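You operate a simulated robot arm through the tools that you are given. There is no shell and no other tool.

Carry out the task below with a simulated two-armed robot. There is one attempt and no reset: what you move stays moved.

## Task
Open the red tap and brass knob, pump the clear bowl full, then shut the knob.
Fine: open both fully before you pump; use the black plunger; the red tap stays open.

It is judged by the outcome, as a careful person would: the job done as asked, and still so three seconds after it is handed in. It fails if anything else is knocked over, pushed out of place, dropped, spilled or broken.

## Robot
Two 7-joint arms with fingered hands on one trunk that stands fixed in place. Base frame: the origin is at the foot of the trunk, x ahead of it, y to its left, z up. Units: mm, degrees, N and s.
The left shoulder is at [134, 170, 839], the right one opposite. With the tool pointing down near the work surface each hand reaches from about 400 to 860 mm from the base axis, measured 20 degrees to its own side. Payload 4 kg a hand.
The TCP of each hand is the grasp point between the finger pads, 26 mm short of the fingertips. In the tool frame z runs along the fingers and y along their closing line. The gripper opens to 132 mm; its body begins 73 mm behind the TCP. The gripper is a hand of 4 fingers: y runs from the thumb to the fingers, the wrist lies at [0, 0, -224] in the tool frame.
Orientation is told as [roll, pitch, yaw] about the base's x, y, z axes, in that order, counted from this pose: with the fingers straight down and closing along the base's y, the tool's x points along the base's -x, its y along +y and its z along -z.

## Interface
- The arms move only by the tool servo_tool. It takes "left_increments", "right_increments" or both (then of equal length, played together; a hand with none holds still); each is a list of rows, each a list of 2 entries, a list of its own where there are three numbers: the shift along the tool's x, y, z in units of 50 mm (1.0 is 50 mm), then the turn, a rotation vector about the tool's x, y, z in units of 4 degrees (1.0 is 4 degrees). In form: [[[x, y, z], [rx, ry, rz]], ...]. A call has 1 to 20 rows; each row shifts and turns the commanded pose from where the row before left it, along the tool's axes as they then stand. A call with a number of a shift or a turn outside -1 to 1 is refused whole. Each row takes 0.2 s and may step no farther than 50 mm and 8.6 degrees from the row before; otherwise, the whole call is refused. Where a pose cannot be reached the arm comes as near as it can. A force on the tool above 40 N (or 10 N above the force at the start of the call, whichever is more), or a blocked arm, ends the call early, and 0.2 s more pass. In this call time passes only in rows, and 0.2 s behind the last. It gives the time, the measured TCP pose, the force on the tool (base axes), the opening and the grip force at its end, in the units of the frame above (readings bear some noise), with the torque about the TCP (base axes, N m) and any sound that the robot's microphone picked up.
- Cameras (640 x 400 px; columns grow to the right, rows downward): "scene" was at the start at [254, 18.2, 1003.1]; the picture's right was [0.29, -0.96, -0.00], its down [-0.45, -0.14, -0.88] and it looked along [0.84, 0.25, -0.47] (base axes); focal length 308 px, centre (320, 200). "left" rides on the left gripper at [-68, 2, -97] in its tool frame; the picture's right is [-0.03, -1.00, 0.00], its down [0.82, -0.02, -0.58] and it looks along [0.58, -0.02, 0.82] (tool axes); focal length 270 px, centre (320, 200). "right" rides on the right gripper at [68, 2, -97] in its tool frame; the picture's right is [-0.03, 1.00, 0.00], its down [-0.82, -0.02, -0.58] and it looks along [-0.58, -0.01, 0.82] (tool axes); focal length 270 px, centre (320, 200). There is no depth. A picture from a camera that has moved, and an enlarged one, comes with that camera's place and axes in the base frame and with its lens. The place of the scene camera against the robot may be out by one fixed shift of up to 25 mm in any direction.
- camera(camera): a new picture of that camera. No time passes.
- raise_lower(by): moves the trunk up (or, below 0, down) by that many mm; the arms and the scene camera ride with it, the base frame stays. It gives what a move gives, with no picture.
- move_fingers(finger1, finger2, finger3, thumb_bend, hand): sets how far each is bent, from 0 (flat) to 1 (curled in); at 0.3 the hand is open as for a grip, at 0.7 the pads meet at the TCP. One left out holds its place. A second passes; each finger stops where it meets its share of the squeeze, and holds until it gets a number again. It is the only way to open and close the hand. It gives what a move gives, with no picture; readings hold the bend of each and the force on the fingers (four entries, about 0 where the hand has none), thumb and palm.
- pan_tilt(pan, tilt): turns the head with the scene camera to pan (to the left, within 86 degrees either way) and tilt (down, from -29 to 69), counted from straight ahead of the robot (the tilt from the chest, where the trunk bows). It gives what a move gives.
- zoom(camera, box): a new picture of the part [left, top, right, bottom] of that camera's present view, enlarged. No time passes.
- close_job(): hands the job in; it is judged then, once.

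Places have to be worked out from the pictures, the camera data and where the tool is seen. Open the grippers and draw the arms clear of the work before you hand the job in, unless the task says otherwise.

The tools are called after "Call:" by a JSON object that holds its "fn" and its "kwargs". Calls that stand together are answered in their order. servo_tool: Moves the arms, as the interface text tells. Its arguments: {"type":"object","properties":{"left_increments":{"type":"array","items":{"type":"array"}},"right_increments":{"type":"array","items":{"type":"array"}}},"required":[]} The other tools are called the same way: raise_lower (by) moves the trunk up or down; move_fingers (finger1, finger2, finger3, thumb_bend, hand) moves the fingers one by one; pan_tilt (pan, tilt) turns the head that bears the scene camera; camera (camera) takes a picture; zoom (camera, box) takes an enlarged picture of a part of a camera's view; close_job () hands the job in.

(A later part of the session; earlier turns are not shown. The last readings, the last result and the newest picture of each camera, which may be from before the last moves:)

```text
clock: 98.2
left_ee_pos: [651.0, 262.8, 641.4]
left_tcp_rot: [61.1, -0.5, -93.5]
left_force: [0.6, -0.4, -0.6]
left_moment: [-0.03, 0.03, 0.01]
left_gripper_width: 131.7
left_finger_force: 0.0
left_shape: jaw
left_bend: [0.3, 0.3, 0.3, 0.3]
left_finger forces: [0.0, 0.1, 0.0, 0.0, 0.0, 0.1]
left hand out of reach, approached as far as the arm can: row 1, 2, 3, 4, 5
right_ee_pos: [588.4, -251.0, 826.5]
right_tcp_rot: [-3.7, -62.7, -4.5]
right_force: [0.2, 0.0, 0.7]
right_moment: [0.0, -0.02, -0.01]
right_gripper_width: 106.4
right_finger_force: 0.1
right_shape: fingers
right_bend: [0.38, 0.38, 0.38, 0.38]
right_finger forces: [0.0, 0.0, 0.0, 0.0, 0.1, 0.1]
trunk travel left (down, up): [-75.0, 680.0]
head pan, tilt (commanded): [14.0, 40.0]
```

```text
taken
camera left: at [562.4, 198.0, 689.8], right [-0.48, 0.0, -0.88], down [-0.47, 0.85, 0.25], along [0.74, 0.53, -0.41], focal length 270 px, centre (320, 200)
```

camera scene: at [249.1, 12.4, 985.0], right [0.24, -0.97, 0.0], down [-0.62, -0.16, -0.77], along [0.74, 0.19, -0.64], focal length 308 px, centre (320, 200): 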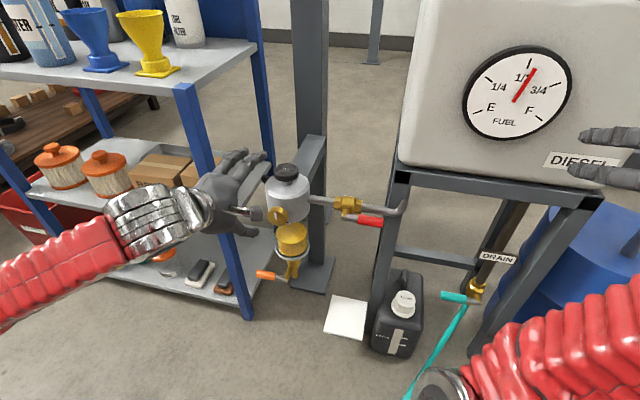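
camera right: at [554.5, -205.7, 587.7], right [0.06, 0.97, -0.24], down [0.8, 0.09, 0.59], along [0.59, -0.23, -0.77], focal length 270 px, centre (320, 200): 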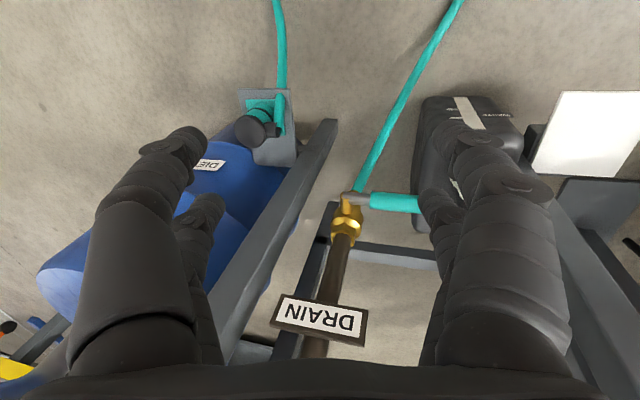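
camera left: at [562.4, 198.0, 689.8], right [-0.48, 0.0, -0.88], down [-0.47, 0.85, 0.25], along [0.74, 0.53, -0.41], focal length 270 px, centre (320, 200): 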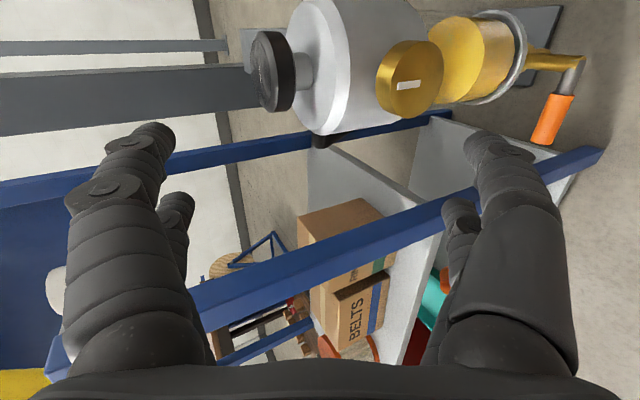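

The wrist joint (hand versus forearm angle) is the limit, so the elbow needs to be farther back. I draw the hand back, left and low, like reaching from the hip, to shift the elbow behind.

Call:
{"fn": "servo_tool", "kwargs": {"left_increments": [[[0.24, -0.25, -0.204], [0, 0, 0]], [[0.24, -0.25, -0.204], [0, 0, 0]], [[0.24, -0.25, -0.204], [0, 0, 0]], [[0.24, -0.25, -0.204], [0, 0, 0]], [[0.24, -0.25, -0.204], [0, 0, 0]], [[0.24, -0.25, -0.204], [0, 0, 0]], [[0.24, -0.25, -0.204], [0, 0, 0]], [[0.24, -0.25, -0.204], [0, 0, 0]], [[0.24, -0.25, -0.204], [0, 0, 0]], [[0.24, -0.25, -0.204], [0, 0, 0]]]}}

Call:
{"fn": "pan_tilt", "kwargs": {"pan": 45, "tilt": 40}}

Call:
{"fn": "camera", "kwargs": {"camera": "scene"}}

```text
clock: 100.4
left_ee_pos: [511.6, 393.3, 583.5]
left_tcp_rot: [61.6, 0.0, -92.4]
left_force: [-0.3, 0.1, 0.0]
left_moment: [0.04, -0.01, 0.0]
left_gripper_width: 132.1
left_finger_force: 0.1
left_shape: jaw
left_bend: [0.3, 0.3, 0.3, 0.3]
left_finger forces: [0.0, 0.0, 0.0, 0.0, 0.0, 0.0]
left hand out of reach, approached as far as the arm can: row 1
right_ee_pos: [588.4, -251.2, 827.4]
right_tcp_rot: [-3.7, -62.7, -4.5]
right_force: [0.1, 0.9, 0.7]
right_moment: [-0.02, -0.05, 0.02]
right_gripper_width: 106.4
right_finger_force: 0.2
right_shape: fingers
right_bend: [0.38, 0.38, 0.38, 0.38]
right_finger forces: [0.0, 0.1, 0.0, 0.0, 0.0, 0.0]
trunk travel left (down, up): [-75.0, 680.0]
head pan, tilt (commanded): [14.0, 40.0]
```

```text
clock: 101.4
left_ee_pos: [512.6, 392.0, 581.8]
left_tcp_rot: [61.5, -0.1, -92.4]
left_force: [0.0, -0.1, -0.5]
left_moment: [0.02, 0.02, -0.01]
left_gripper_width: 131.9
left_finger_force: 0.0
left_shape: jaw
left_bend: [0.3, 0.3, 0.3, 0.3]
left_finger forces: [0.0, 0.0, 0.0, 0.1, 0.1, 0.1]
right_ee_pos: [588.8, -250.4, 827.0]
right_tcp_rot: [-3.7, -62.7, -4.5]
right_force: [-0.2, 0.3, -0.3]
right_moment: [-0.01, 0.01, -0.03]
right_gripper_width: 106.5
right_finger_force: 0.1
right_shape: fingers
right_bend: [0.38, 0.38, 0.38, 0.38]
right_finger forces: [0.0, 0.0, 0.0, 0.0, 0.0, 0.1]
trunk travel left (down, up): [-75.0, 680.0]
head pan, tilt (commanded): [45.0, 40.0]
```

```text
taken
camera scene: at [226.5, 51.9, 985.0], right [0.71, -0.71, 0.0], down [-0.46, -0.45, -0.77], along [0.54, 0.54, -0.64], focal length 308 px, centre (320, 200)
```

scene: 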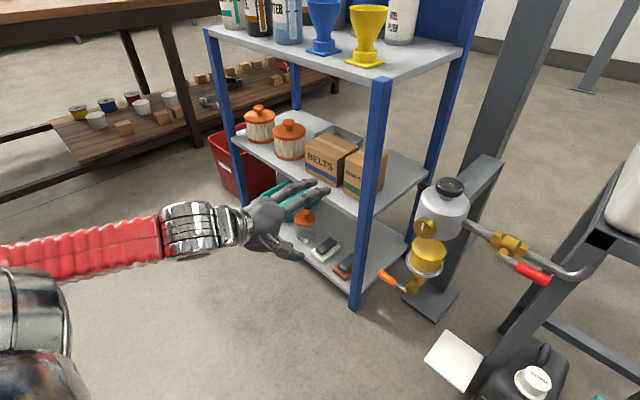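

It tracks well here. I now pitch on to level in this position.

Call:
{"fn": "servo_tool", "kwargs": {"left_increments": [[[0, 0, 0], [-1, 0, 0]], [[0, 0, 0], [-1, 0, 0]], [[0, 0, 0], [-1, 0, 0]], [[0, 0, 0], [-1, 0, 0]], [[0, 0, 0], [-1, 0, 0]], [[0, 0, 0], [-1, 0, 0]], [[0, 0, 0], [-1, 0, 0]]]}}

Call:
{"fn": "camera", "kwargs": {"camera": "scene"}}

Call:
{"fn": "camera", "kwargs": {"camera": "left"}}

```text
clock: 103.0
left_ee_pos: [511.9, 392.4, 582.9]
left_tcp_rot: [89.7, -0.2, -92.3]
left_force: [0.5, -0.2, -1.0]
left_moment: [0.0, 0.0, 0.01]
left_gripper_width: 131.8
left_finger_force: 0.0
left_shape: jaw
left_bend: [0.3, 0.3, 0.3, 0.3]
left_finger forces: [0.0, 0.0, 0.0, 0.0, 0.0, 0.0]
right_ee_pos: [590.2, -251.3, 827.4]
right_tcp_rot: [-3.8, -62.7, -4.6]
right_force: [-0.5, 0.7, 0.1]
right_moment: [0.02, -0.01, -0.01]
right_gripper_width: 106.4
right_finger_force: 0.1
right_shape: fingers
right_bend: [0.38, 0.38, 0.38, 0.38]
right_finger forces: [0.1, 0.1, 0.1, 0.0, 0.1, 0.1]
trunk travel left (down, up): [-75.0, 680.0]
head pan, tilt (commanded): [45.0, 40.0]
```

```text
taken
camera scene: at [226.4, 52.0, 985.1], right [0.71, -0.71, 0.0], down [-0.46, -0.45, -0.77], along [0.54, 0.54, -0.64], focal length 308 px, centre (320, 200)
```

scene: 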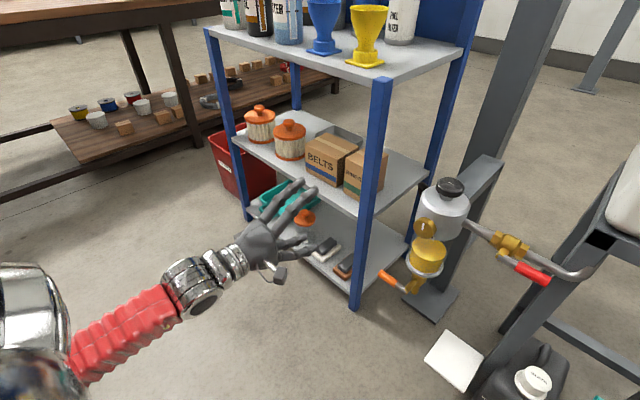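

```text
taken
camera left: at [412.8, 327.0, 585.0], right [-0.01, -0.03, -1.0], down [-0.54, 0.84, -0.02], along [0.84, 0.54, -0.02], focal length 270 px, centre (320, 200)
```

left: 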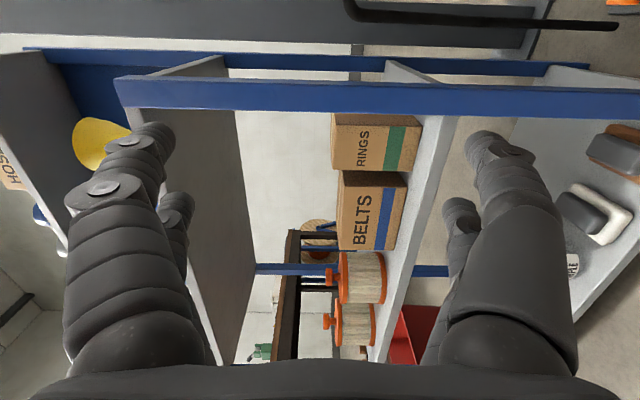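

The hand is level with a nearly straight wrist: a good posture. I slide it right and forward to stand before the knob.

Call:
{"fn": "servo_tool", "kwargs": {"left_increments": [[[-0.42, -0.0875, 0.26], [0, 0.3, 0]], [[-0.42, -0.0875, 0.26], [0, 0.3, 0]], [[-0.42, -0.0875, 0.26], [0, 0, 0]], [[-0.42, -0.0875, 0.26], [0, 0, 0]], [[-0.42, -0.0875, 0.26], [0, 0, 0]], [[-0.42, -0.0875, 0.26], [0, 0, 0]], [[-0.42, -0.0875, 0.26], [0, 0, 0]], [[-0.42, -0.0875, 0.26], [0, 0, 0]]]}}

Call:
{"fn": "pan_tilt", "kwargs": {"pan": 14, "tilt": 40}}

Call:
{"fn": "camera", "kwargs": {"camera": "scene"}}

Call:
{"fn": "camera", "kwargs": {"camera": "left"}}

```text
clock: 104.8
left_ee_pos: [603.8, 362.4, 584.1]
left_tcp_rot: [89.4, -0.5, -90.8]
left_force: [-0.7, 1.1, -0.5]
left_moment: [-0.06, 0.0, 0.03]
left_gripper_width: 132.1
left_finger_force: 0.0
left_shape: jaw
left_bend: [0.3, 0.3, 0.3, 0.3]
left_finger forces: [0.1, 0.1, 0.0, 0.0, 0.0, 0.1]
left hand out of reach, approached as far as the arm can: row 2, 3, 4, 5, 6, 7, 8
right_ee_pos: [589.4, -251.3, 825.7]
right_tcp_rot: [-3.7, -62.7, -4.5]
right_force: [-0.6, 0.0, -0.7]
right_moment: [0.0, -0.02, -0.03]
right_gripper_width: 106.2
right_finger_force: 0.1
right_shape: fingers
right_bend: [0.38, 0.38, 0.38, 0.38]
right_finger forces: [0.0, 0.0, 0.1, 0.1, 0.0, 0.0]
trunk travel left (down, up): [-75.0, 680.0]
head pan, tilt (commanded): [45.0, 40.0]
```

```text
clock: 105.7
left_ee_pos: [602.8, 362.3, 584.3]
left_tcp_rot: [89.4, -0.5, -90.7]
left_force: [0.6, -0.2, 0.6]
left_moment: [0.01, 0.0, 0.02]
left_gripper_width: 131.8
left_finger_force: 0.0
left_shape: jaw
left_bend: [0.3, 0.3, 0.3, 0.3]
left_finger forces: [0.0, 0.1, 0.0, 0.0, 0.0, 0.0]
right_ee_pos: [589.4, -250.9, 826.9]
right_tcp_rot: [-3.7, -62.7, -4.4]
right_force: [0.7, -0.3, -0.7]
right_moment: [0.01, -0.02, -0.02]
right_gripper_width: 106.6
right_finger_force: 0.1
right_shape: fingers
right_bend: [0.38, 0.38, 0.38, 0.38]
right_finger forces: [0.1, 0.0, 0.0, 0.0, 0.1, 0.1]
trunk travel left (down, up): [-75.0, 680.0]
head pan, tilt (commanded): [14.0, 40.0]
```

```text
taken
camera scene: at [248.9, 12.5, 985.0], right [0.24, -0.97, 0.0], down [-0.62, -0.16, -0.77], along [0.74, 0.19, -0.64], focal length 308 px, centre (320, 200)
```

scene: 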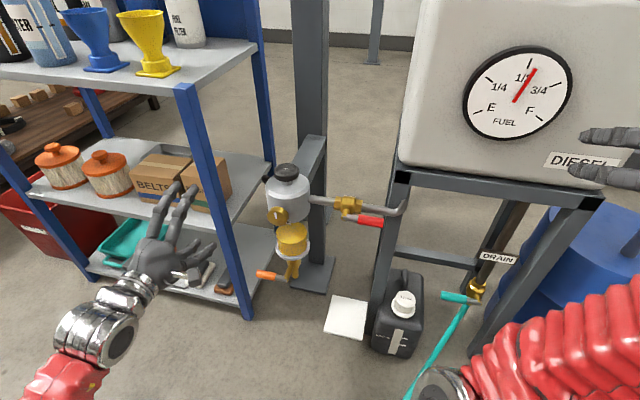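

```text
taken
camera left: at [505.6, 295.5, 587.0], right [-0.01, -0.03, -1.0], down [-0.57, 0.82, -0.02], along [0.82, 0.57, -0.03], focal length 270 px, centre (320, 200)
```

left: 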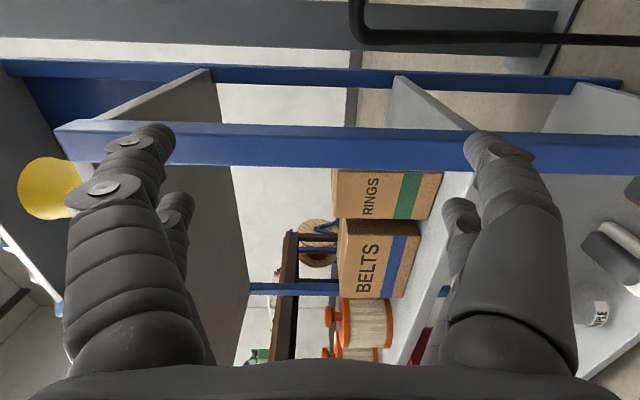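

Sliding right stalls again at y≈362; roll seems coupled to the limit. I test rolling the hand at this spot toward the mirror of the right hand's good attitude.

Call:
{"fn": "servo_tool", "kwargs": {"left_increments": [[[0, 0, 0], [0, 0, 1]], [[0, 0, 0], [0, 0, 1]], [[0, 0, 0], [0, 0, 1]], [[0, 0, 0], [0, 0, 1]], [[0, 0, 0], [0, 0, 1]], [[0, 0, 0], [0, 0, 1]], [[0, 0, 0], [0, 0, 1]], [[0, 0, 0], [0, 0, 1]], [[0, 0, 0], [0, 0, 1]], [[0, 0, 0], [0, 0, 1]]]}}

Call:
{"fn": "servo_tool", "kwargs": {"left_increments": [[[-0.2, 0.2, 0], [0, 0, 0]], [[-0.2, 0.2, 0], [0, 0, 0]], [[-0.2, 0.2, 0], [0, 0, 0]]]}}

Call:
{"fn": "camera", "kwargs": {"camera": "left"}}

Call:
{"fn": "camera", "kwargs": {"camera": "scene"}}

```text
clock: 107.9
left_ee_pos: [586.4, 522.4, 699.5]
left_tcp_rot: [88.7, 39.5, -91.3]
left_force: [0.8, -0.4, -0.2]
left_moment: [0.03, 0.0, -0.01]
left_gripper_width: 132.1
left_finger_force: 0.0
left_shape: jaw
left_bend: [0.3, 0.3, 0.3, 0.3]
left_finger forces: [0.0, 0.0, 0.0, 0.1, 0.0, 0.0]
left hand out of reach, approached as far as the arm can: row 1, 2, 3, 4, 5, 6, 7, 8, 9, 10
right_ee_pos: [588.7, -251.8, 826.7]
right_tcp_rot: [-3.7, -62.7, -4.5]
right_force: [0.2, 0.2, 0.0]
right_moment: [-0.02, 0.02, 0.0]
right_gripper_width: 106.5
right_finger_force: 0.1
right_shape: fingers
right_bend: [0.38, 0.38, 0.38, 0.38]
right_finger forces: [0.0, 0.1, 0.1, 0.0, 0.0, 0.0]
trunk travel left (down, up): [-75.0, 680.0]
head pan, tilt (commanded): [14.0, 40.0]
```

```text
clock: 108.7
left_ee_pos: [583.9, 494.5, 723.9]
left_tcp_rot: [89.2, 39.8, -90.8]
left_force: [-0.4, -0.5, -0.2]
left_moment: [-0.03, 0.02, -0.01]
left_gripper_width: 132.0
left_finger_force: 0.1
left_shape: jaw
left_bend: [0.3, 0.3, 0.3, 0.3]
left_finger forces: [0.0, 0.0, 0.0, 0.0, 0.0, 0.1]
left hand out of reach, approached as far as the arm can: row 1, 2, 3
right_ee_pos: [588.9, -250.5, 827.1]
right_tcp_rot: [-3.7, -62.8, -4.5]
right_force: [-0.6, 0.3, -0.6]
right_moment: [0.02, 0.0, 0.02]
right_gripper_width: 106.5
right_finger_force: 0.0
right_shape: fingers
right_bend: [0.38, 0.38, 0.38, 0.38]
right_finger forces: [0.1, 0.0, 0.0, 0.1, 0.0, 0.0]
trunk travel left (down, up): [-75.0, 680.0]
head pan, tilt (commanded): [14.0, 40.0]
```

```text
taken
camera left: at [487.1, 441.4, 683.1], right [-0.01, 0.62, -0.79], down [-0.57, 0.64, 0.51], along [0.82, 0.45, 0.35], focal length 270 px, centre (320, 200)
```

left: 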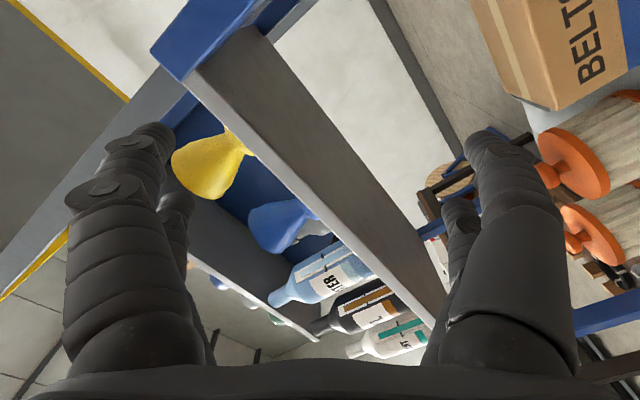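

```text
taken
camera scene: at [248.9, 12.4, 985.0], right [0.24, -0.97, 0.0], down [-0.62, -0.16, -0.77], along [0.74, 0.19, -0.64], focal length 308 px, centre (320, 200)
```

scene: 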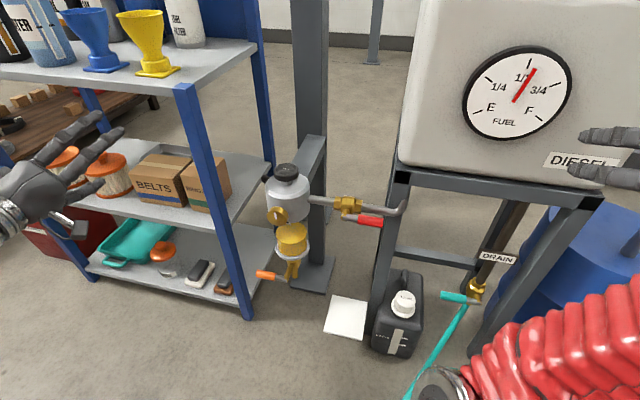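

The roll went the wrong way for the left wrist, which drifted left but touched nothing. The right arm's limit is likewise only on the positive roll side, so it should turn the knob well from roll 0 toward negative. I draw the left hand back and set the right arm up for resetting its elbow.

Call:
{"fn": "servo_tool", "kwargs": {"left_increments": [[[0, 0, -0.2], [0, 0, -1]], [[0, 0, -0.2], [0, 0, -1]], [[0, 0, -0.2], [0, 0, -1]], [[0, 0, -0.2], [0, 0, -1]], [[0, 0, -0.2], [0, 0, -1]], [[0, 0, -0.2], [0, 0, -1]], [[0, 0, -0.2], [0, 0, -1]], [[0, 0, -0.2], [0, 0, -1]], [[0, 0, -0.2], [0, 0, -1]], [[0, 0, -0.2], [0, 0, -1]], [[0, 0, 0], [0, 0, 0]], [[0, 0, 0], [0, 0, 0]], [[0, 0, 0], [0, 0, 0]]], "right_increments": [[[0.376, 0.106, 0.13], [0, -1, 0]], [[0.376, 0.106, 0.13], [0, -1, 0]], [[0.376, 0.106, 0.13], [0, -1, 0]], [[0.376, 0.106, 0.13], [0, -1, 0]], [[0.376, 0.106, 0.13], [0, -1, 0]], [[0.376, 0.106, 0.13], [0, -1, 0]], [[0.376, 0.106, 0.13], [0, -0.8, 0]], [[0.396, 0.106, 0.036], [0, 0, 0]], [[0.396, 0.106, 0.036], [0, 0, 0]], [[0.396, 0.106, 0.036], [0, 0, 0]], [[0.396, 0.106, 0.036], [0, 0, 0]], [[0.396, 0.106, 0.036], [0, 0, 0]], [[0.396, 0.106, 0.036], [0, 0, 0]]]}}

Call:
{"fn": "camera", "kwargs": {"camera": "scene"}}

Call:
{"fn": "camera", "kwargs": {"camera": "right"}}

```text
clock: 111.5
left_ee_pos: [485.0, 495.1, 726.1]
left_tcp_rot: [89.6, -0.1, -90.0]
left_force: [0.0, -0.3, 1.1]
left_moment: [-0.03, 0.01, 0.02]
left_gripper_width: 131.9
left_finger_force: 0.1
left_shape: jaw
left_bend: [0.3, 0.3, 0.3, 0.3]
left_finger forces: [0.0, 0.1, 0.1, 0.0, 0.0, 0.0]
right_ee_pos: [644.8, -181.4, 573.9]
right_tcp_rot: [-80.5, -89.1, 73.1]
right_force: [0.7, -0.4, 0.1]
right_moment: [0.0, 0.01, -0.02]
right_gripper_width: 106.5
right_finger_force: 0.0
right_shape: fingers
right_bend: [0.38, 0.38, 0.38, 0.38]
right_finger forces: [0.0, 0.0, 0.1, 0.0, 0.1, 0.0]
right hand out of reach, approached as far as the arm can: row 1, 2, 3
trunk travel left (down, up): [-75.0, 680.0]
head pan, tilt (commanded): [14.0, 40.0]
```

```text
taken
camera scene: at [248.6, 12.4, 985.1], right [0.24, -0.97, 0.0], down [-0.62, -0.16, -0.77], along [0.74, 0.19, -0.64], focal length 308 px, centre (320, 200)
```

scene: 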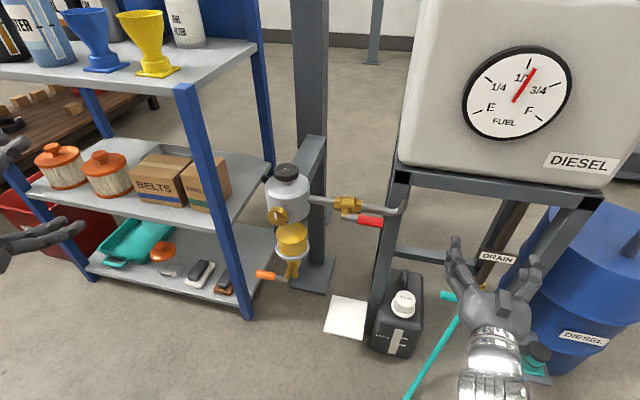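

```text
taken
camera right: at [550.6, -168.9, 505.9], right [0.13, 0.99, 0.01], down [-0.57, 0.07, 0.82], along [0.81, -0.11, 0.58], focal length 270 px, centre (320, 200)
```

right: 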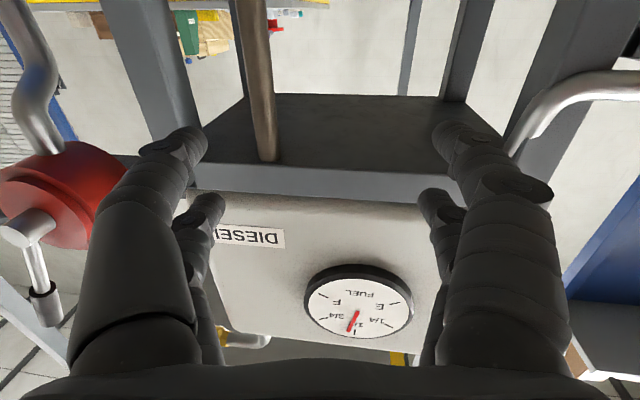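

The right hand is level at nearly the same place as in the earlier successful reset. I pull it back a little and replay that un-pitch path.

Call:
{"fn": "servo_tool", "kwargs": {"right_increments": [[[0, 0, -0.33], [0, 1, 0]], [[0, 0, -0.33], [0, 0.8, 0]]]}}

Call:
{"fn": "servo_tool", "kwargs": {"right_increments": [[[-0.173, -0.04, -0.173], [0, 1, 0]], [[-0.173, -0.04, -0.173], [0, 1, 0]], [[-0.173, -0.04, -0.173], [0, 1, 0]], [[-0.173, -0.04, -0.173], [0, 1, 0]], [[-0.173, -0.04, -0.173], [0, 1, 0]], [[-0.103, -0.04, -0.221], [0, 1, 0]], [[-0.103, -0.04, -0.221], [0, 1, 0]], [[-0.103, -0.04, -0.221], [0, 1, 0]], [[-0.103, -0.04, -0.221], [0, 1, 0]], [[-0.103, -0.04, -0.221], [0, 1, 0]], [[-0.021, -0.04, -0.243], [0, 1, 0]], [[-0.021, -0.04, -0.243], [0, 1, 0]], [[-0.021, -0.04, -0.243], [0, 1, 0]], [[-0.021, -0.04, -0.243], [0, 1, 0]], [[-0.021, -0.04, -0.243], [0, 1, 0]], [[0.063, -0.04, -0.236], [0, 1, 0]], [[0.063, -0.04, -0.236], [0, 1, 0]], [[0.063, -0.04, -0.236], [0, 1, 0]], [[0.063, -0.04, -0.236], [0, 1, 0]], [[0.063, -0.04, -0.236], [0, 1, 0]]]}}

Call:
{"fn": "camera", "kwargs": {"camera": "scene"}}

```text
clock: 112.1
left_ee_pos: [485.0, 495.5, 726.7]
left_tcp_rot: [89.6, -0.1, -89.9]
left_force: [0.4, -0.1, -0.3]
left_moment: [-0.02, 0.01, 0.0]
left_gripper_width: 131.7
left_finger_force: 0.2
left_shape: jaw
left_bend: [0.3, 0.3, 0.3, 0.3]
left_finger forces: [0.0, 0.0, 0.0, 0.0, 0.1, 0.0]
right_ee_pos: [611.9, -177.3, 574.0]
right_tcp_rot: [-4.2, -82.3, -3.1]
right_force: [-0.3, 0.6, 0.0]
right_moment: [0.01, 0.01, 0.01]
right_gripper_width: 106.5
right_finger_force: 0.0
right_shape: fingers
right_bend: [0.38, 0.38, 0.38, 0.38]
right_finger forces: [0.0, 0.1, 0.0, 0.0, 0.0, 0.0]
trunk travel left (down, up): [-75.0, 680.0]
head pan, tilt (commanded): [14.0, 40.0]
```

```text
clock: 116.3
left_ee_pos: [484.3, 496.1, 725.7]
left_tcp_rot: [89.6, -0.1, -90.0]
left_force: [0.7, -0.7, -0.2]
left_moment: [0.02, -0.04, 0.01]
left_gripper_width: 132.0
left_finger_force: 0.1
left_shape: jaw
left_bend: [0.3, 0.3, 0.3, 0.3]
left_finger forces: [0.1, 0.1, 0.0, 0.0, 0.0, 0.0]
right_ee_pos: [633.7, -226.5, 485.4]
right_tcp_rot: [-2.3, -2.6, -8.0]
right_force: [0.8, -0.4, -0.6]
right_moment: [0.01, 0.01, -0.01]
right_gripper_width: 106.6
right_finger_force: 0.0
right_shape: fingers
right_bend: [0.38, 0.38, 0.38, 0.38]
right_finger forces: [0.0, 0.1, 0.0, 0.0, 0.0, 0.0]
right hand out of reach, approached as far as the arm can: row 10, 11, 12, 13, 14, 15, 16, 17, 18, 19, 20
trunk travel left (down, up): [-75.0, 680.0]
head pan, tilt (commanded): [14.0, 40.0]
```

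```text
taken
camera scene: at [248.7, 12.5, 985.1], right [0.24, -0.97, 0.0], down [-0.62, -0.16, -0.77], along [0.74, 0.19, -0.64], focal length 308 px, centre (320, 200)
```

scene: 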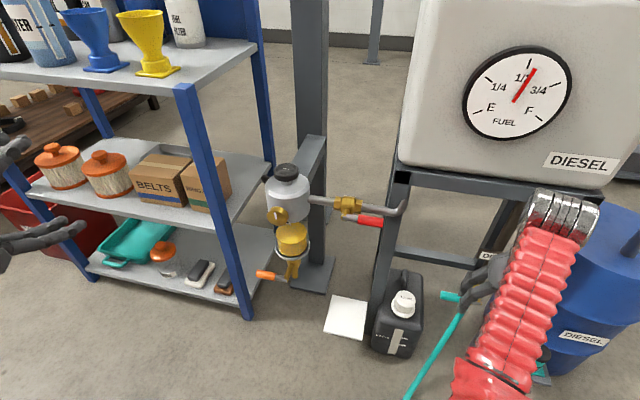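

The right arm falls into the same elbow-down branch, so I leave it there, clear of everything. For the left, the trouble was being near its roll limit; rolling it the other way (negative) should centre that joint, so I roll it back by 80° at its present free spot.

Call:
{"fn": "servo_tool", "kwargs": {"left_increments": [[[0, 0, 0], [0, 0, -1]], [[0, 0, 0], [0, 0, -1]], [[0, 0, 0], [0, 0, -1]], [[0, 0, 0], [0, 0, -1]], [[0, 0, 0], [0, 0, -1]], [[0, 0, 0], [0, 0, -1]], [[0, 0, 0], [0, 0, -1]], [[0, 0, 0], [0, 0, -1]], [[0, 0, 0], [0, 0, -1]], [[0, 0, 0], [0, 0, -1]], [[0, 0, 0], [0, 0, -1]], [[0, 0, 0], [0, 0, -1]], [[0, 0, 0], [0, 0, -1]], [[0, 0, 0], [0, 0, -1]], [[0, 0, 0], [0, 0, -1]], [[0, 0, 0], [0, 0, -1]], [[0, 0, 0], [0, 0, -1]], [[0, 0, 0], [0, 0, -1]], [[0, 0, 0], [0, 0, -1]], [[0, 0, 0], [0, 0, -1]]]}}

Call:
{"fn": "camera", "kwargs": {"camera": "left"}}

Call:
{"fn": "pan_tilt", "kwargs": {"pan": 60, "tilt": 40}}

Call:
{"fn": "camera", "kwargs": {"camera": "scene"}}

```text
clock: 120.5
left_ee_pos: [483.6, 495.2, 725.1]
left_tcp_rot: [87.4, -80.1, -87.3]
left_force: [0.5, -0.5, -0.7]
left_moment: [0.02, -0.01, -0.04]
left_gripper_width: 132.0
left_finger_force: 0.1
left_shape: jaw
left_bend: [0.3, 0.3, 0.3, 0.3]
left_finger forces: [0.0, 0.0, 0.0, 0.1, 0.0, 0.1]
right_ee_pos: [635.4, -226.8, 489.1]
right_tcp_rot: [-2.1, -2.8, -8.2]
right_force: [0.1, 0.8, 0.9]
right_moment: [-0.02, 0.01, -0.01]
right_gripper_width: 106.6
right_finger_force: 0.2
right_shape: fingers
right_bend: [0.38, 0.38, 0.38, 0.38]
right_finger forces: [0.0, 0.1, 0.0, 0.0, 0.0, 0.0]
trunk travel left (down, up): [-75.0, 680.0]
head pan, tilt (commanded): [14.0, 40.0]
```

```text
taken
camera left: at [388.4, 485.6, 794.4], right [0.0, -0.99, -0.15], down [-0.58, 0.12, -0.8], along [0.81, 0.08, -0.58], focal length 270 px, centre (320, 200)
```

left: 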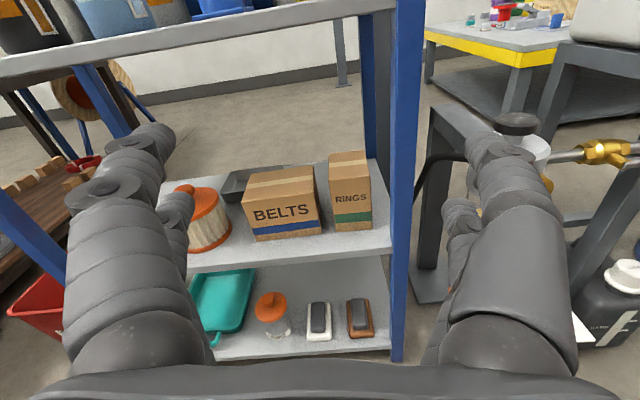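

```text
clock: 121.7
left_ee_pos: [485.3, 495.3, 725.3]
left_tcp_rot: [87.4, -80.1, -87.3]
left_force: [-0.3, -0.4, -0.1]
left_moment: [-0.02, 0.01, 0.03]
left_gripper_width: 131.9
left_finger_force: 0.1
left_shape: jaw
left_bend: [0.3, 0.3, 0.3, 0.3]
left_finger forces: [0.0, 0.0, 0.0, 0.1, 0.0, 0.1]
right_ee_pos: [636.1, -227.1, 487.2]
right_tcp_rot: [-2.1, -2.9, -8.2]
right_force: [0.8, 0.0, 0.3]
right_moment: [0.01, 0.01, -0.01]
right_gripper_width: 106.6
right_finger_force: 0.1
right_shape: fingers
right_bend: [0.38, 0.38, 0.38, 0.38]
right_finger forces: [0.1, 0.0, 0.0, 0.0, 0.0, 0.1]
trunk travel left (down, up): [-75.0, 680.0]
head pan, tilt (commanded): [60.0, 40.0]
```

```text
taken
camera scene: at [209.0, 65.4, 985.1], right [0.87, -0.5, 0.0], down [-0.32, -0.56, -0.77], along [0.38, 0.66, -0.64], focal length 308 px, centre (320, 200)
```

scene: 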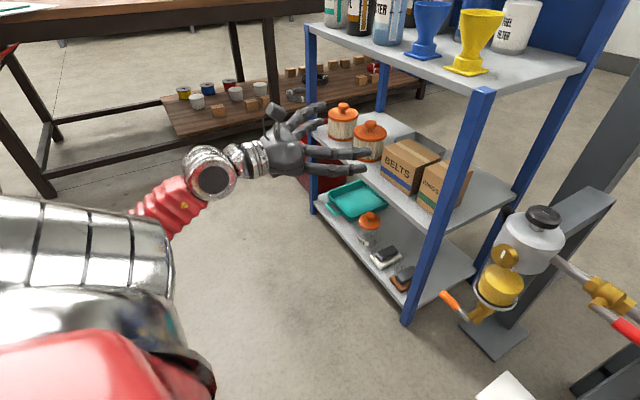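

Rolling negative works freely and the elbow hangs low behind. I now try moving down and to the right in this attitude.

Call:
{"fn": "servo_tool", "kwargs": {"left_increments": [[[0.298, -0.387, 0.075], [0, 0, 0]], [[0.298, -0.387, 0.075], [0, 0, 0]], [[0.298, -0.387, 0.075], [0, 0, 0]], [[0.298, -0.387, 0.075], [0, 0, 0]], [[0.298, -0.387, 0.075], [0, 0, 0]], [[0.298, -0.387, 0.075], [0, 0, 0]], [[0.298, -0.387, 0.075], [0, 0, 0]], [[0.298, -0.387, 0.075], [0, 0, 0]]]}}

Call:
{"fn": "servo_tool", "kwargs": {"left_increments": [[[0, -0.4, 0.2], [0, 0, 0]], [[0, -0.4, 0.2], [0, 0, 0]], [[0, -0.4, 0.2], [0, 0, 0]], [[0, -0.4, 0.2], [0, 0, 0]], [[0, -0.4, 0.2], [0, 0, 0]]]}}

Call:
{"fn": "pan_tilt", "kwargs": {"pan": 30, "tilt": 45}}

Call:
{"fn": "camera", "kwargs": {"camera": "scene"}}

Call:
{"fn": "camera", "kwargs": {"camera": "left"}}

```text
clock: 123.5
left_ee_pos: [515.9, 362.8, 580.5]
left_tcp_rot: [87.2, -80.0, -87.4]
left_force: [-0.8, -0.1, 0.2]
left_moment: [0.04, -0.01, 0.02]
left_gripper_width: 131.7
left_finger_force: 0.2
left_shape: jaw
left_bend: [0.3, 0.3, 0.3, 0.3]
left_finger forces: [0.0, 0.0, 0.0, 0.0, 0.0, 0.0]
right_ee_pos: [634.8, -226.1, 487.0]
right_tcp_rot: [-2.1, -2.8, -8.2]
right_force: [1.3, -0.1, -0.1]
right_moment: [-0.03, -0.01, 0.0]
right_gripper_width: 106.5
right_finger_force: 0.0
right_shape: fingers
right_bend: [0.38, 0.38, 0.38, 0.38]
right_finger forces: [0.0, 0.1, 0.0, 0.1, 0.0, 0.1]
trunk travel left (down, up): [-75.0, 680.0]
head pan, tilt (commanded): [60.0, 40.0]
```

```text
clock: 124.7
left_ee_pos: [564.0, 265.2, 566.1]
left_tcp_rot: [87.2, -80.0, -87.3]
left_force: [-0.1, 0.5, -0.4]
left_moment: [0.0, 0.02, 0.01]
left_gripper_width: 131.9
left_finger_force: 0.0
left_shape: jaw
left_bend: [0.3, 0.3, 0.3, 0.3]
left_finger forces: [0.0, 0.0, 0.0, 0.0, 0.0, 0.0]
right_ee_pos: [633.9, -226.6, 488.0]
right_tcp_rot: [-2.1, -2.8, -8.3]
right_force: [-0.3, -0.6, 0.1]
right_moment: [-0.04, -0.03, -0.03]
right_gripper_width: 106.4
right_finger_force: 0.1
right_shape: fingers
right_bend: [0.38, 0.38, 0.38, 0.38]
right_finger forces: [0.1, 0.0, 0.0, 0.0, 0.0, 0.0]
trunk travel left (down, up): [-75.0, 680.0]
head pan, tilt (commanded): [60.0, 40.0]
```

```text
clock: 125.6
left_ee_pos: [564.7, 265.4, 566.5]
left_tcp_rot: [87.4, -80.1, -87.4]
left_force: [-0.1, 0.0, 0.3]
left_moment: [-0.01, 0.0, -0.02]
left_gripper_width: 131.9
left_finger_force: 0.1
left_shape: jaw
left_bend: [0.3, 0.3, 0.3, 0.3]
left_finger forces: [0.0, 0.0, 0.1, 0.0, 0.0, 0.0]
right_ee_pos: [635.3, -225.5, 487.4]
right_tcp_rot: [-2.1, -2.8, -8.2]
right_force: [0.3, -0.8, 0.9]
right_moment: [0.01, -0.01, 0.0]
right_gripper_width: 106.2
right_finger_force: 0.1
right_shape: fingers
right_bend: [0.38, 0.38, 0.38, 0.38]
right_finger forces: [0.0, 0.0, 0.1, 0.1, 0.0, 0.0]
trunk travel left (down, up): [-75.0, 680.0]
head pan, tilt (commanded): [30.0, 45.0]
```

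```text
taken
camera scene: at [236.9, 32.5, 977.8], right [0.5, -0.87, 0.0], down [-0.61, -0.35, -0.71], along [0.61, 0.35, -0.71], focal length 308 px, centre (320, 200)
```

scene: 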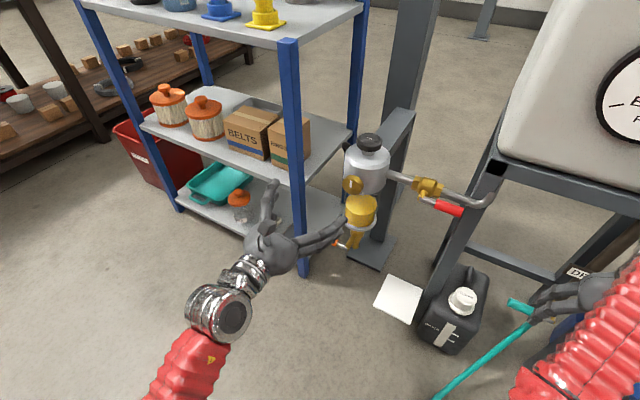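

```text
taken
camera left: at [468.2, 255.4, 633.8], right [0.0, -0.99, -0.15], down [-0.58, 0.12, -0.8], along [0.81, 0.09, -0.58], focal length 270 px, centre (320, 200)
```

left: 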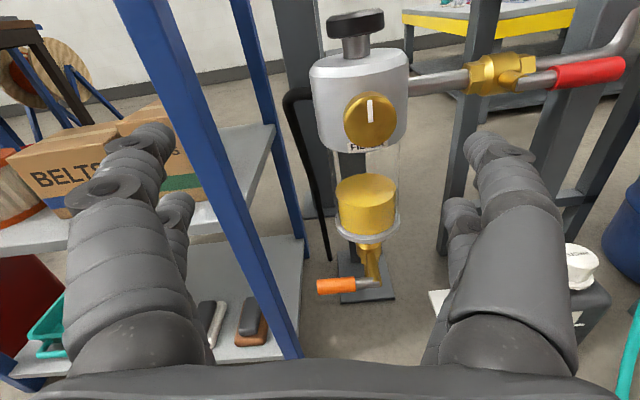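

The left hand now tracks perfectly and its camera sees the whole filter upright; the bowl is under half full. The knob is at about [694, 225.7, 548.5]. I align in front of it and part the fingers to suit.

Call:
{"fn": "servo_tool", "kwargs": {"left_increments": [[[0.06, -0.21, 0.25], [0, 0, 0]], [[0.06, -0.21, 0.25], [0, 0, 0]], [[0.06, -0.21, 0.3], [0, 0, 0]], [[0.06, -0.21, 0.3], [0, 0, 0]]]}}

Call:
{"fn": "move_fingers", "kwargs": {"hand": "left", "finger1": 0.42, "finger2": 0.42, "finger3": 0.42, "thumb_bend": 0.42}}

Call:
{"fn": "camera", "kwargs": {"camera": "left"}}

Call:
{"fn": "camera", "kwargs": {"camera": "scene"}}

```text
clock: 126.6
left_ee_pos: [618.4, 226.2, 545.0]
left_tcp_rot: [87.2, -80.0, -87.3]
left_force: [0.8, -0.7, 0.4]
left_moment: [0.04, 0.02, -0.02]
left_gripper_width: 132.2
left_finger_force: 0.0
left_shape: jaw
left_bend: [0.3, 0.3, 0.3, 0.3]
left_finger forces: [0.1, 0.0, 0.0, 0.0, 0.0, 0.0]
right_ee_pos: [634.7, -225.8, 487.9]
right_tcp_rot: [-2.2, -2.9, -8.2]
right_force: [-0.6, -0.5, 0.4]
right_moment: [0.0, 0.05, -0.01]
right_gripper_width: 106.4
right_finger_force: 0.0
right_shape: fingers
right_bend: [0.38, 0.38, 0.38, 0.38]
right_finger forces: [0.0, 0.0, 0.0, 0.0, 0.0, 0.0]
trunk travel left (down, up): [-75.0, 680.0]
head pan, tilt (commanded): [30.0, 45.0]
```

```text
clock: 127.6
left_ee_pos: [619.8, 226.1, 544.2]
left_tcp_rot: [87.4, -80.1, -87.4]
left_force: [-0.1, -0.9, -0.5]
left_moment: [0.0, 0.0, -0.01]
left_gripper_width: 93.7
left_finger_force: 0.0
left_shape: fingers
left_bend: [0.42, 0.42, 0.42, 0.42]
left_finger forces: [0.1, 0.0, 0.0, 0.1, 0.0, 0.0]
right_ee_pos: [634.8, -226.5, 486.7]
right_tcp_rot: [-2.1, -2.8, -8.2]
right_force: [-0.6, 0.4, -1.1]
right_moment: [0.0, 0.03, 0.02]
right_gripper_width: 106.7
right_finger_force: 0.0
right_shape: fingers
right_bend: [0.38, 0.38, 0.38, 0.38]
right_finger forces: [0.0, 0.0, 0.0, 0.0, 0.1, 0.1]
trunk travel left (down, up): [-75.0, 680.0]
head pan, tilt (commanded): [30.0, 45.0]
```

```text
taken
camera left: at [522.8, 214.8, 613.2], right [0.0, -0.99, -0.15], down [-0.58, 0.12, -0.8], along [0.81, 0.09, -0.58], focal length 270 px, centre (320, 200)
```

left: 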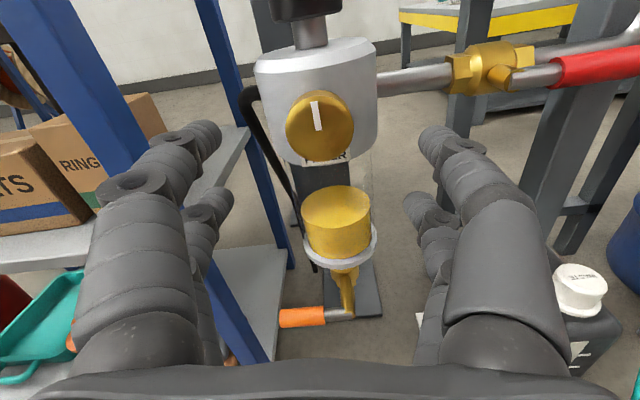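

```text
taken
camera scene: at [236.9, 32.5, 977.7], right [0.5, -0.87, 0.0], down [-0.61, -0.35, -0.71], along [0.61, 0.35, -0.71], focal length 308 px, centre (320, 200)
```

scene: 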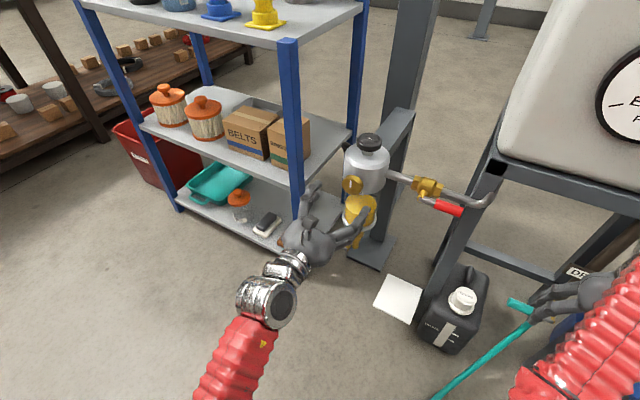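

Well lined up; I raise 5 mm and advance to x≈682 so the pads sit around the knob's rim.

Call:
{"fn": "servo_tool", "kwargs": {"left_increments": [[[-0.028, -0.005, 0.31], [0, 0, 0]], [[-0.028, -0.005, 0.31], [0, 0, 0]], [[-0.028, 0, 0.31], [0, 0, 0]], [[-0.028, 0, 0.31], [0, 0, 0]]]}}

Call:
{"fn": "camera", "kwargs": {"camera": "left"}}

Call:
{"fn": "zoom", "kwargs": {"camera": "scene", "box": [280, 110, 480, 270]}}

```text
clock: 128.6
left_ee_pos: [681.2, 224.6, 550.5]
left_tcp_rot: [88.0, -80.2, -87.9]
left_force: [0.7, 0.6, 0.3]
left_moment: [-0.01, 0.01, 0.01]
left_gripper_width: 93.6
left_finger_force: 0.1
left_shape: fingers
left_bend: [0.42, 0.42, 0.42, 0.42]
left_finger forces: [0.1, 0.1, 0.1, 0.0, 0.1, 0.1]
right_ee_pos: [635.8, -225.6, 488.0]
right_tcp_rot: [-2.1, -2.8, -8.2]
right_force: [0.2, 0.3, 0.0]
right_moment: [0.0, -0.02, 0.01]
right_gripper_width: 106.3
right_finger_force: 0.0
right_shape: fingers
right_bend: [0.38, 0.38, 0.38, 0.38]
right_finger forces: [0.1, 0.1, 0.0, 0.0, 0.0, 0.0]
trunk travel left (down, up): [-75.0, 680.0]
head pan, tilt (commanded): [30.0, 45.0]
```

```text
taken
camera left: at [584.9, 213.5, 618.3], right [0.0, -0.99, -0.14], down [-0.58, 0.12, -0.8], along [0.81, 0.08, -0.58], focal length 270 px, centre (320, 200)
```

left: 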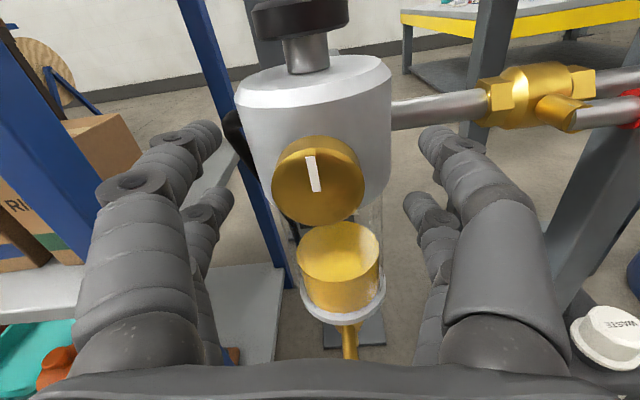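

```text
2.50 times, centred on (380, 190) of scene
camera zoom: at [236.9, 32.5, 977.7], right [0.5, -0.87, 0.0], down [-0.61, -0.35, -0.71], along [0.61, 0.35, -0.71], focal length 770 px, centre (170, 225)
```

zoom: 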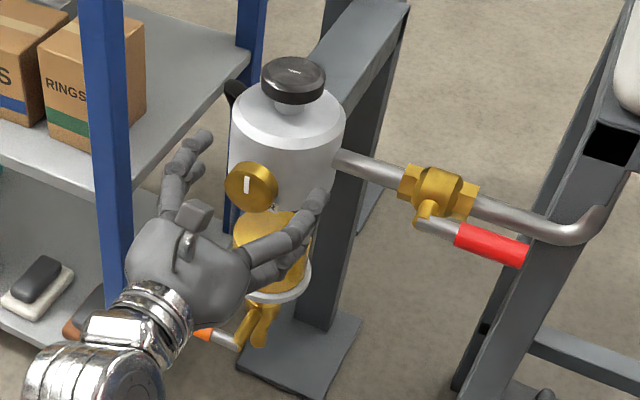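

The knob is centred between the pads. I close all four digits on it.

Call:
{"fn": "move_fingers", "kwargs": {"hand": "left", "finger1": 0.64, "finger2": 0.64, "finger3": 0.64, "thumb_bend": 0.64}}

Call:
{"fn": "camera", "kwargs": {"camera": "left"}}

Call:
{"fn": "zoom", "kwargs": {"camera": "scene", "box": [280, 110, 480, 270]}}

```text
clock: 129.6
left_ee_pos: [680.9, 224.4, 549.4]
left_tcp_rot: [87.5, -80.0, -87.5]
left_force: [3.7, 0.4, 1.0]
left_moment: [0.02, -0.02, 0.03]
left_gripper_width: 26.4
left_finger_force: 4.4
left_shape: fingers
left_bend: [0.62, 0.6, 0.61, 0.63]
left_finger forces: [1.6, 2.4, 1.8, 0.1, 1.7, 0.0]
right_ee_pos: [634.3, -227.0, 487.7]
right_tcp_rot: [-2.1, -2.9, -8.2]
right_force: [0.7, -0.3, 0.0]
right_moment: [0.0, 0.07, 0.01]
right_gripper_width: 106.4
right_finger_force: 0.0
right_shape: fingers
right_bend: [0.38, 0.38, 0.38, 0.38]
right_finger forces: [0.1, 0.0, 0.1, 0.1, 0.0, 0.1]
trunk travel left (down, up): [-75.0, 680.0]
head pan, tilt (commanded): [30.0, 45.0]
```

```text
taken
camera left: at [584.4, 213.8, 617.6], right [0.0, -0.99, -0.15], down [-0.58, 0.12, -0.8], along [0.81, 0.09, -0.58], focal length 270 px, centre (320, 200)
```

left: 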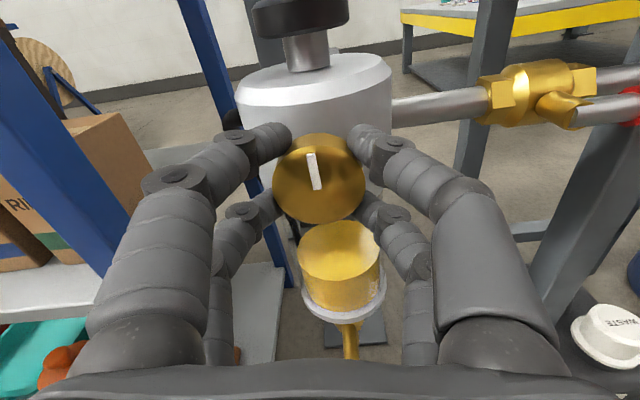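

```text
2.50 times, centred on (380, 190) of scene
camera zoom: at [237.1, 32.5, 977.7], right [0.5, -0.87, 0.0], down [-0.61, -0.35, -0.71], along [0.61, 0.35, -0.71], focal length 770 px, centre (170, 225)
```

zoom: 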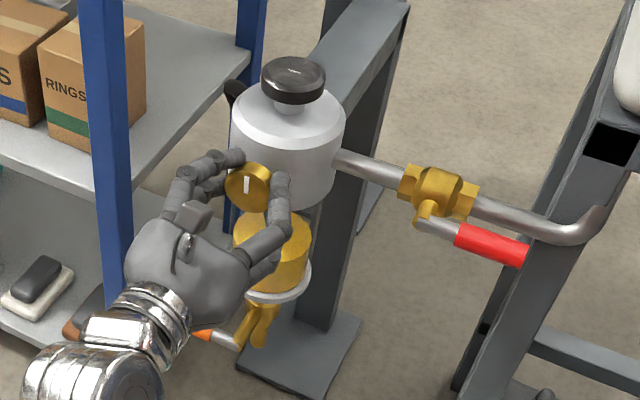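

All four pads bear lightly on the rim. I tighten the grip and try a small counter-clockwise turn.

Call:
{"fn": "move_fingers", "kwargs": {"hand": "left", "finger1": 0.74, "finger2": 0.74, "finger3": 0.74, "thumb_bend": 0.74}}

Call:
{"fn": "servo_tool", "kwargs": {"left_increments": [[[0, 0, 0], [0, 0, -1]], [[0, 0, 0], [0, 0, -1]], [[0, 0, 0], [0, 0, -1]], [[0, 0, 0], [0, 0, -1]], [[0, 0, 0], [0, 0, -1]]]}}

Call:
{"fn": "camera", "kwargs": {"camera": "left"}}

Call:
{"fn": "zoom", "kwargs": {"camera": "scene", "box": [320, 150, 400, 214]}}

```text
clock: 130.6
left_ee_pos: [680.9, 223.9, 548.8]
left_tcp_rot: [87.5, -80.1, -87.6]
left_force: [8.2, -3.6, 2.2]
left_moment: [-0.02, -0.07, -0.05]
left_gripper_width: 21.3
left_finger_force: 16.7
left_shape: fingers
left_bend: [0.63, 0.6, 0.62, 0.67]
left_finger forces: [6.7, 8.1, 7.8, 0.0, 10.3, 0.1]
right_ee_pos: [635.4, -226.6, 487.8]
right_tcp_rot: [-2.1, -2.7, -8.2]
right_force: [-0.6, -0.1, 0.1]
right_moment: [0.03, -0.02, 0.01]
right_gripper_width: 106.5
right_finger_force: 0.0
right_shape: fingers
right_bend: [0.38, 0.38, 0.38, 0.38]
right_finger forces: [0.0, 0.0, 0.0, 0.1, 0.1, 0.0]
trunk travel left (down, up): [-75.0, 680.0]
head pan, tilt (commanded): [30.0, 45.0]
```

```text
clock: 131.8
left_ee_pos: [680.7, 230.2, 548.8]
left_tcp_rot: [-86.4, -81.9, 85.8]
left_force: [8.8, -18.4, 8.2]
left_moment: [-0.02, -0.18, -0.49]
left_gripper_width: 20.7
left_finger_force: 18.5
left_shape: fingers
left_bend: [0.65, 0.63, 0.6, 0.66]
left_finger forces: [5.3, 6.0, 10.5, 0.1, 15.2, 0.0]
right_ee_pos: [634.8, -228.0, 487.0]
right_tcp_rot: [-2.0, -2.7, -8.2]
right_force: [0.2, -0.2, -0.3]
right_moment: [0.01, -0.02, 0.01]
right_gripper_width: 106.5
right_finger_force: 0.1
right_shape: fingers
right_bend: [0.38, 0.38, 0.38, 0.38]
right_finger forces: [0.1, 0.0, 0.0, 0.0, 0.0, 0.0]
trunk travel left (down, up): [-75.0, 680.0]
head pan, tilt (commanded): [30.0, 45.0]
```

```text
taken
camera left: at [583.8, 241.7, 616.9], right [-0.01, -0.99, 0.17], down [-0.59, -0.13, -0.8], along [0.81, -0.1, -0.58], focal length 270 px, centre (320, 200)
```

left: 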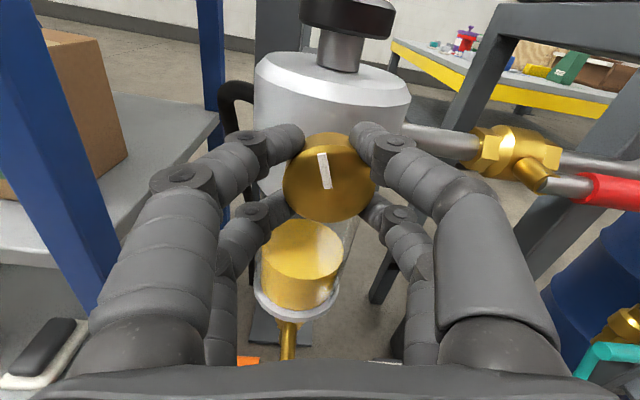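

```text
6.25 times, centred on (360, 182) of scene
camera zoom: at [236.8, 31.4, 977.9], right [0.5, -0.87, 0.0], down [-0.61, -0.35, -0.71], along [0.61, 0.35, -0.71], focal length 1926 px, centre (70, 312)
```

zoom: 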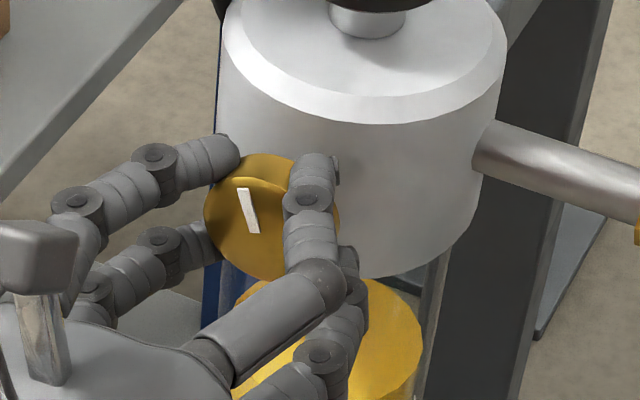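

The mark followed the hand about 18° counter-clockwise with hardly any torque, so this is the opening sense. I carry on turning.

Call:
{"fn": "servo_tool", "kwargs": {"left_increments": [[[0, 0, 0], [0, 0, -1]], [[0, 0, 0], [0, 0, -1]], [[0, 0, 0], [0, 0, -1]], [[0, 0, 0], [0, 0, -1]], [[0, 0, 0], [0, 0, -1]], [[0, 0, 0], [0, 0, -1]], [[0, 0, 0], [0, 0, -1]], [[0, 0, 0], [0, 0, -1]]]}}

Call:
{"fn": "camera", "kwargs": {"camera": "left"}}

Call:
{"fn": "zoom", "kwargs": {"camera": "scene", "box": [320, 150, 400, 214]}}

```text
clock: 133.6
left_ee_pos: [679.9, 253.3, 551.2]
left_tcp_rot: [-89.5, -55.0, 89.0]
left_force: [-5.7, -19.1, 7.1]
left_moment: [-0.21, -0.24, -0.77]
left_gripper_width: 0.0
left_finger_force: 11.2
left_shape: fingers
left_bend: [0.71, 0.7, 0.5, 0.72]
left_finger forces: [0.0, 1.8, 20.9, 0.0, 0.0, 0.0]
right_ee_pos: [636.0, -226.6, 488.0]
right_tcp_rot: [-1.9, -2.8, -8.2]
right_force: [1.1, -0.7, -0.1]
right_moment: [0.02, 0.02, -0.02]
right_gripper_width: 106.4
right_finger_force: 0.1
right_shape: fingers
right_bend: [0.38, 0.38, 0.38, 0.38]
right_finger forces: [0.0, 0.1, 0.0, 0.0, 0.0, 0.0]
trunk travel left (down, up): [-75.0, 680.0]
head pan, tilt (commanded): [30.0, 45.0]
```

```text
taken
camera left: at [583.7, 294.6, 606.7], right [0.0, -0.8, 0.59], down [-0.59, -0.48, -0.65], along [0.81, -0.35, -0.47], focal length 270 px, centre (320, 200)
```

left: 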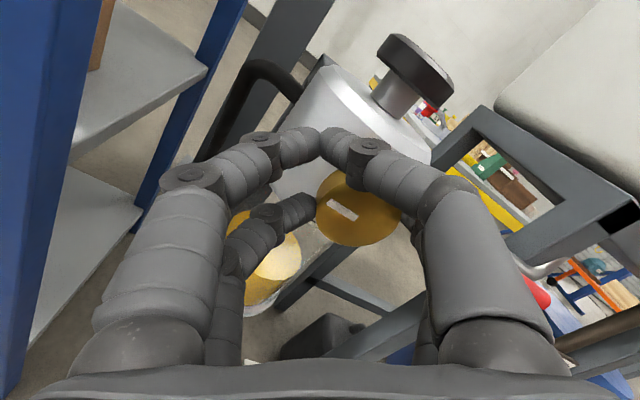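

```text
6.25 times, centred on (360, 182) of scene
camera zoom: at [235.9, 31.4, 978.2], right [0.5, -0.87, 0.0], down [-0.61, -0.35, -0.71], along [0.61, 0.35, -0.71], focal length 1926 px, centre (70, 312)
```

zoom: 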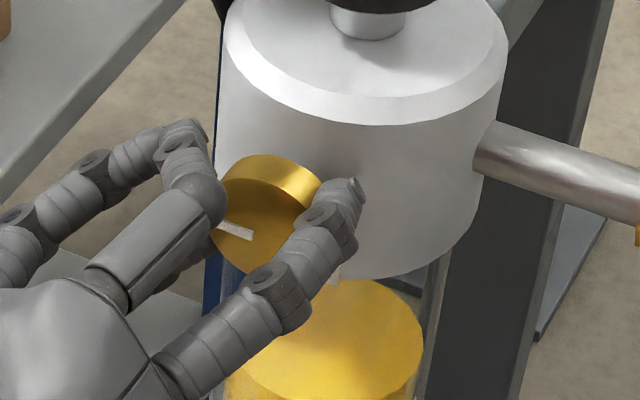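

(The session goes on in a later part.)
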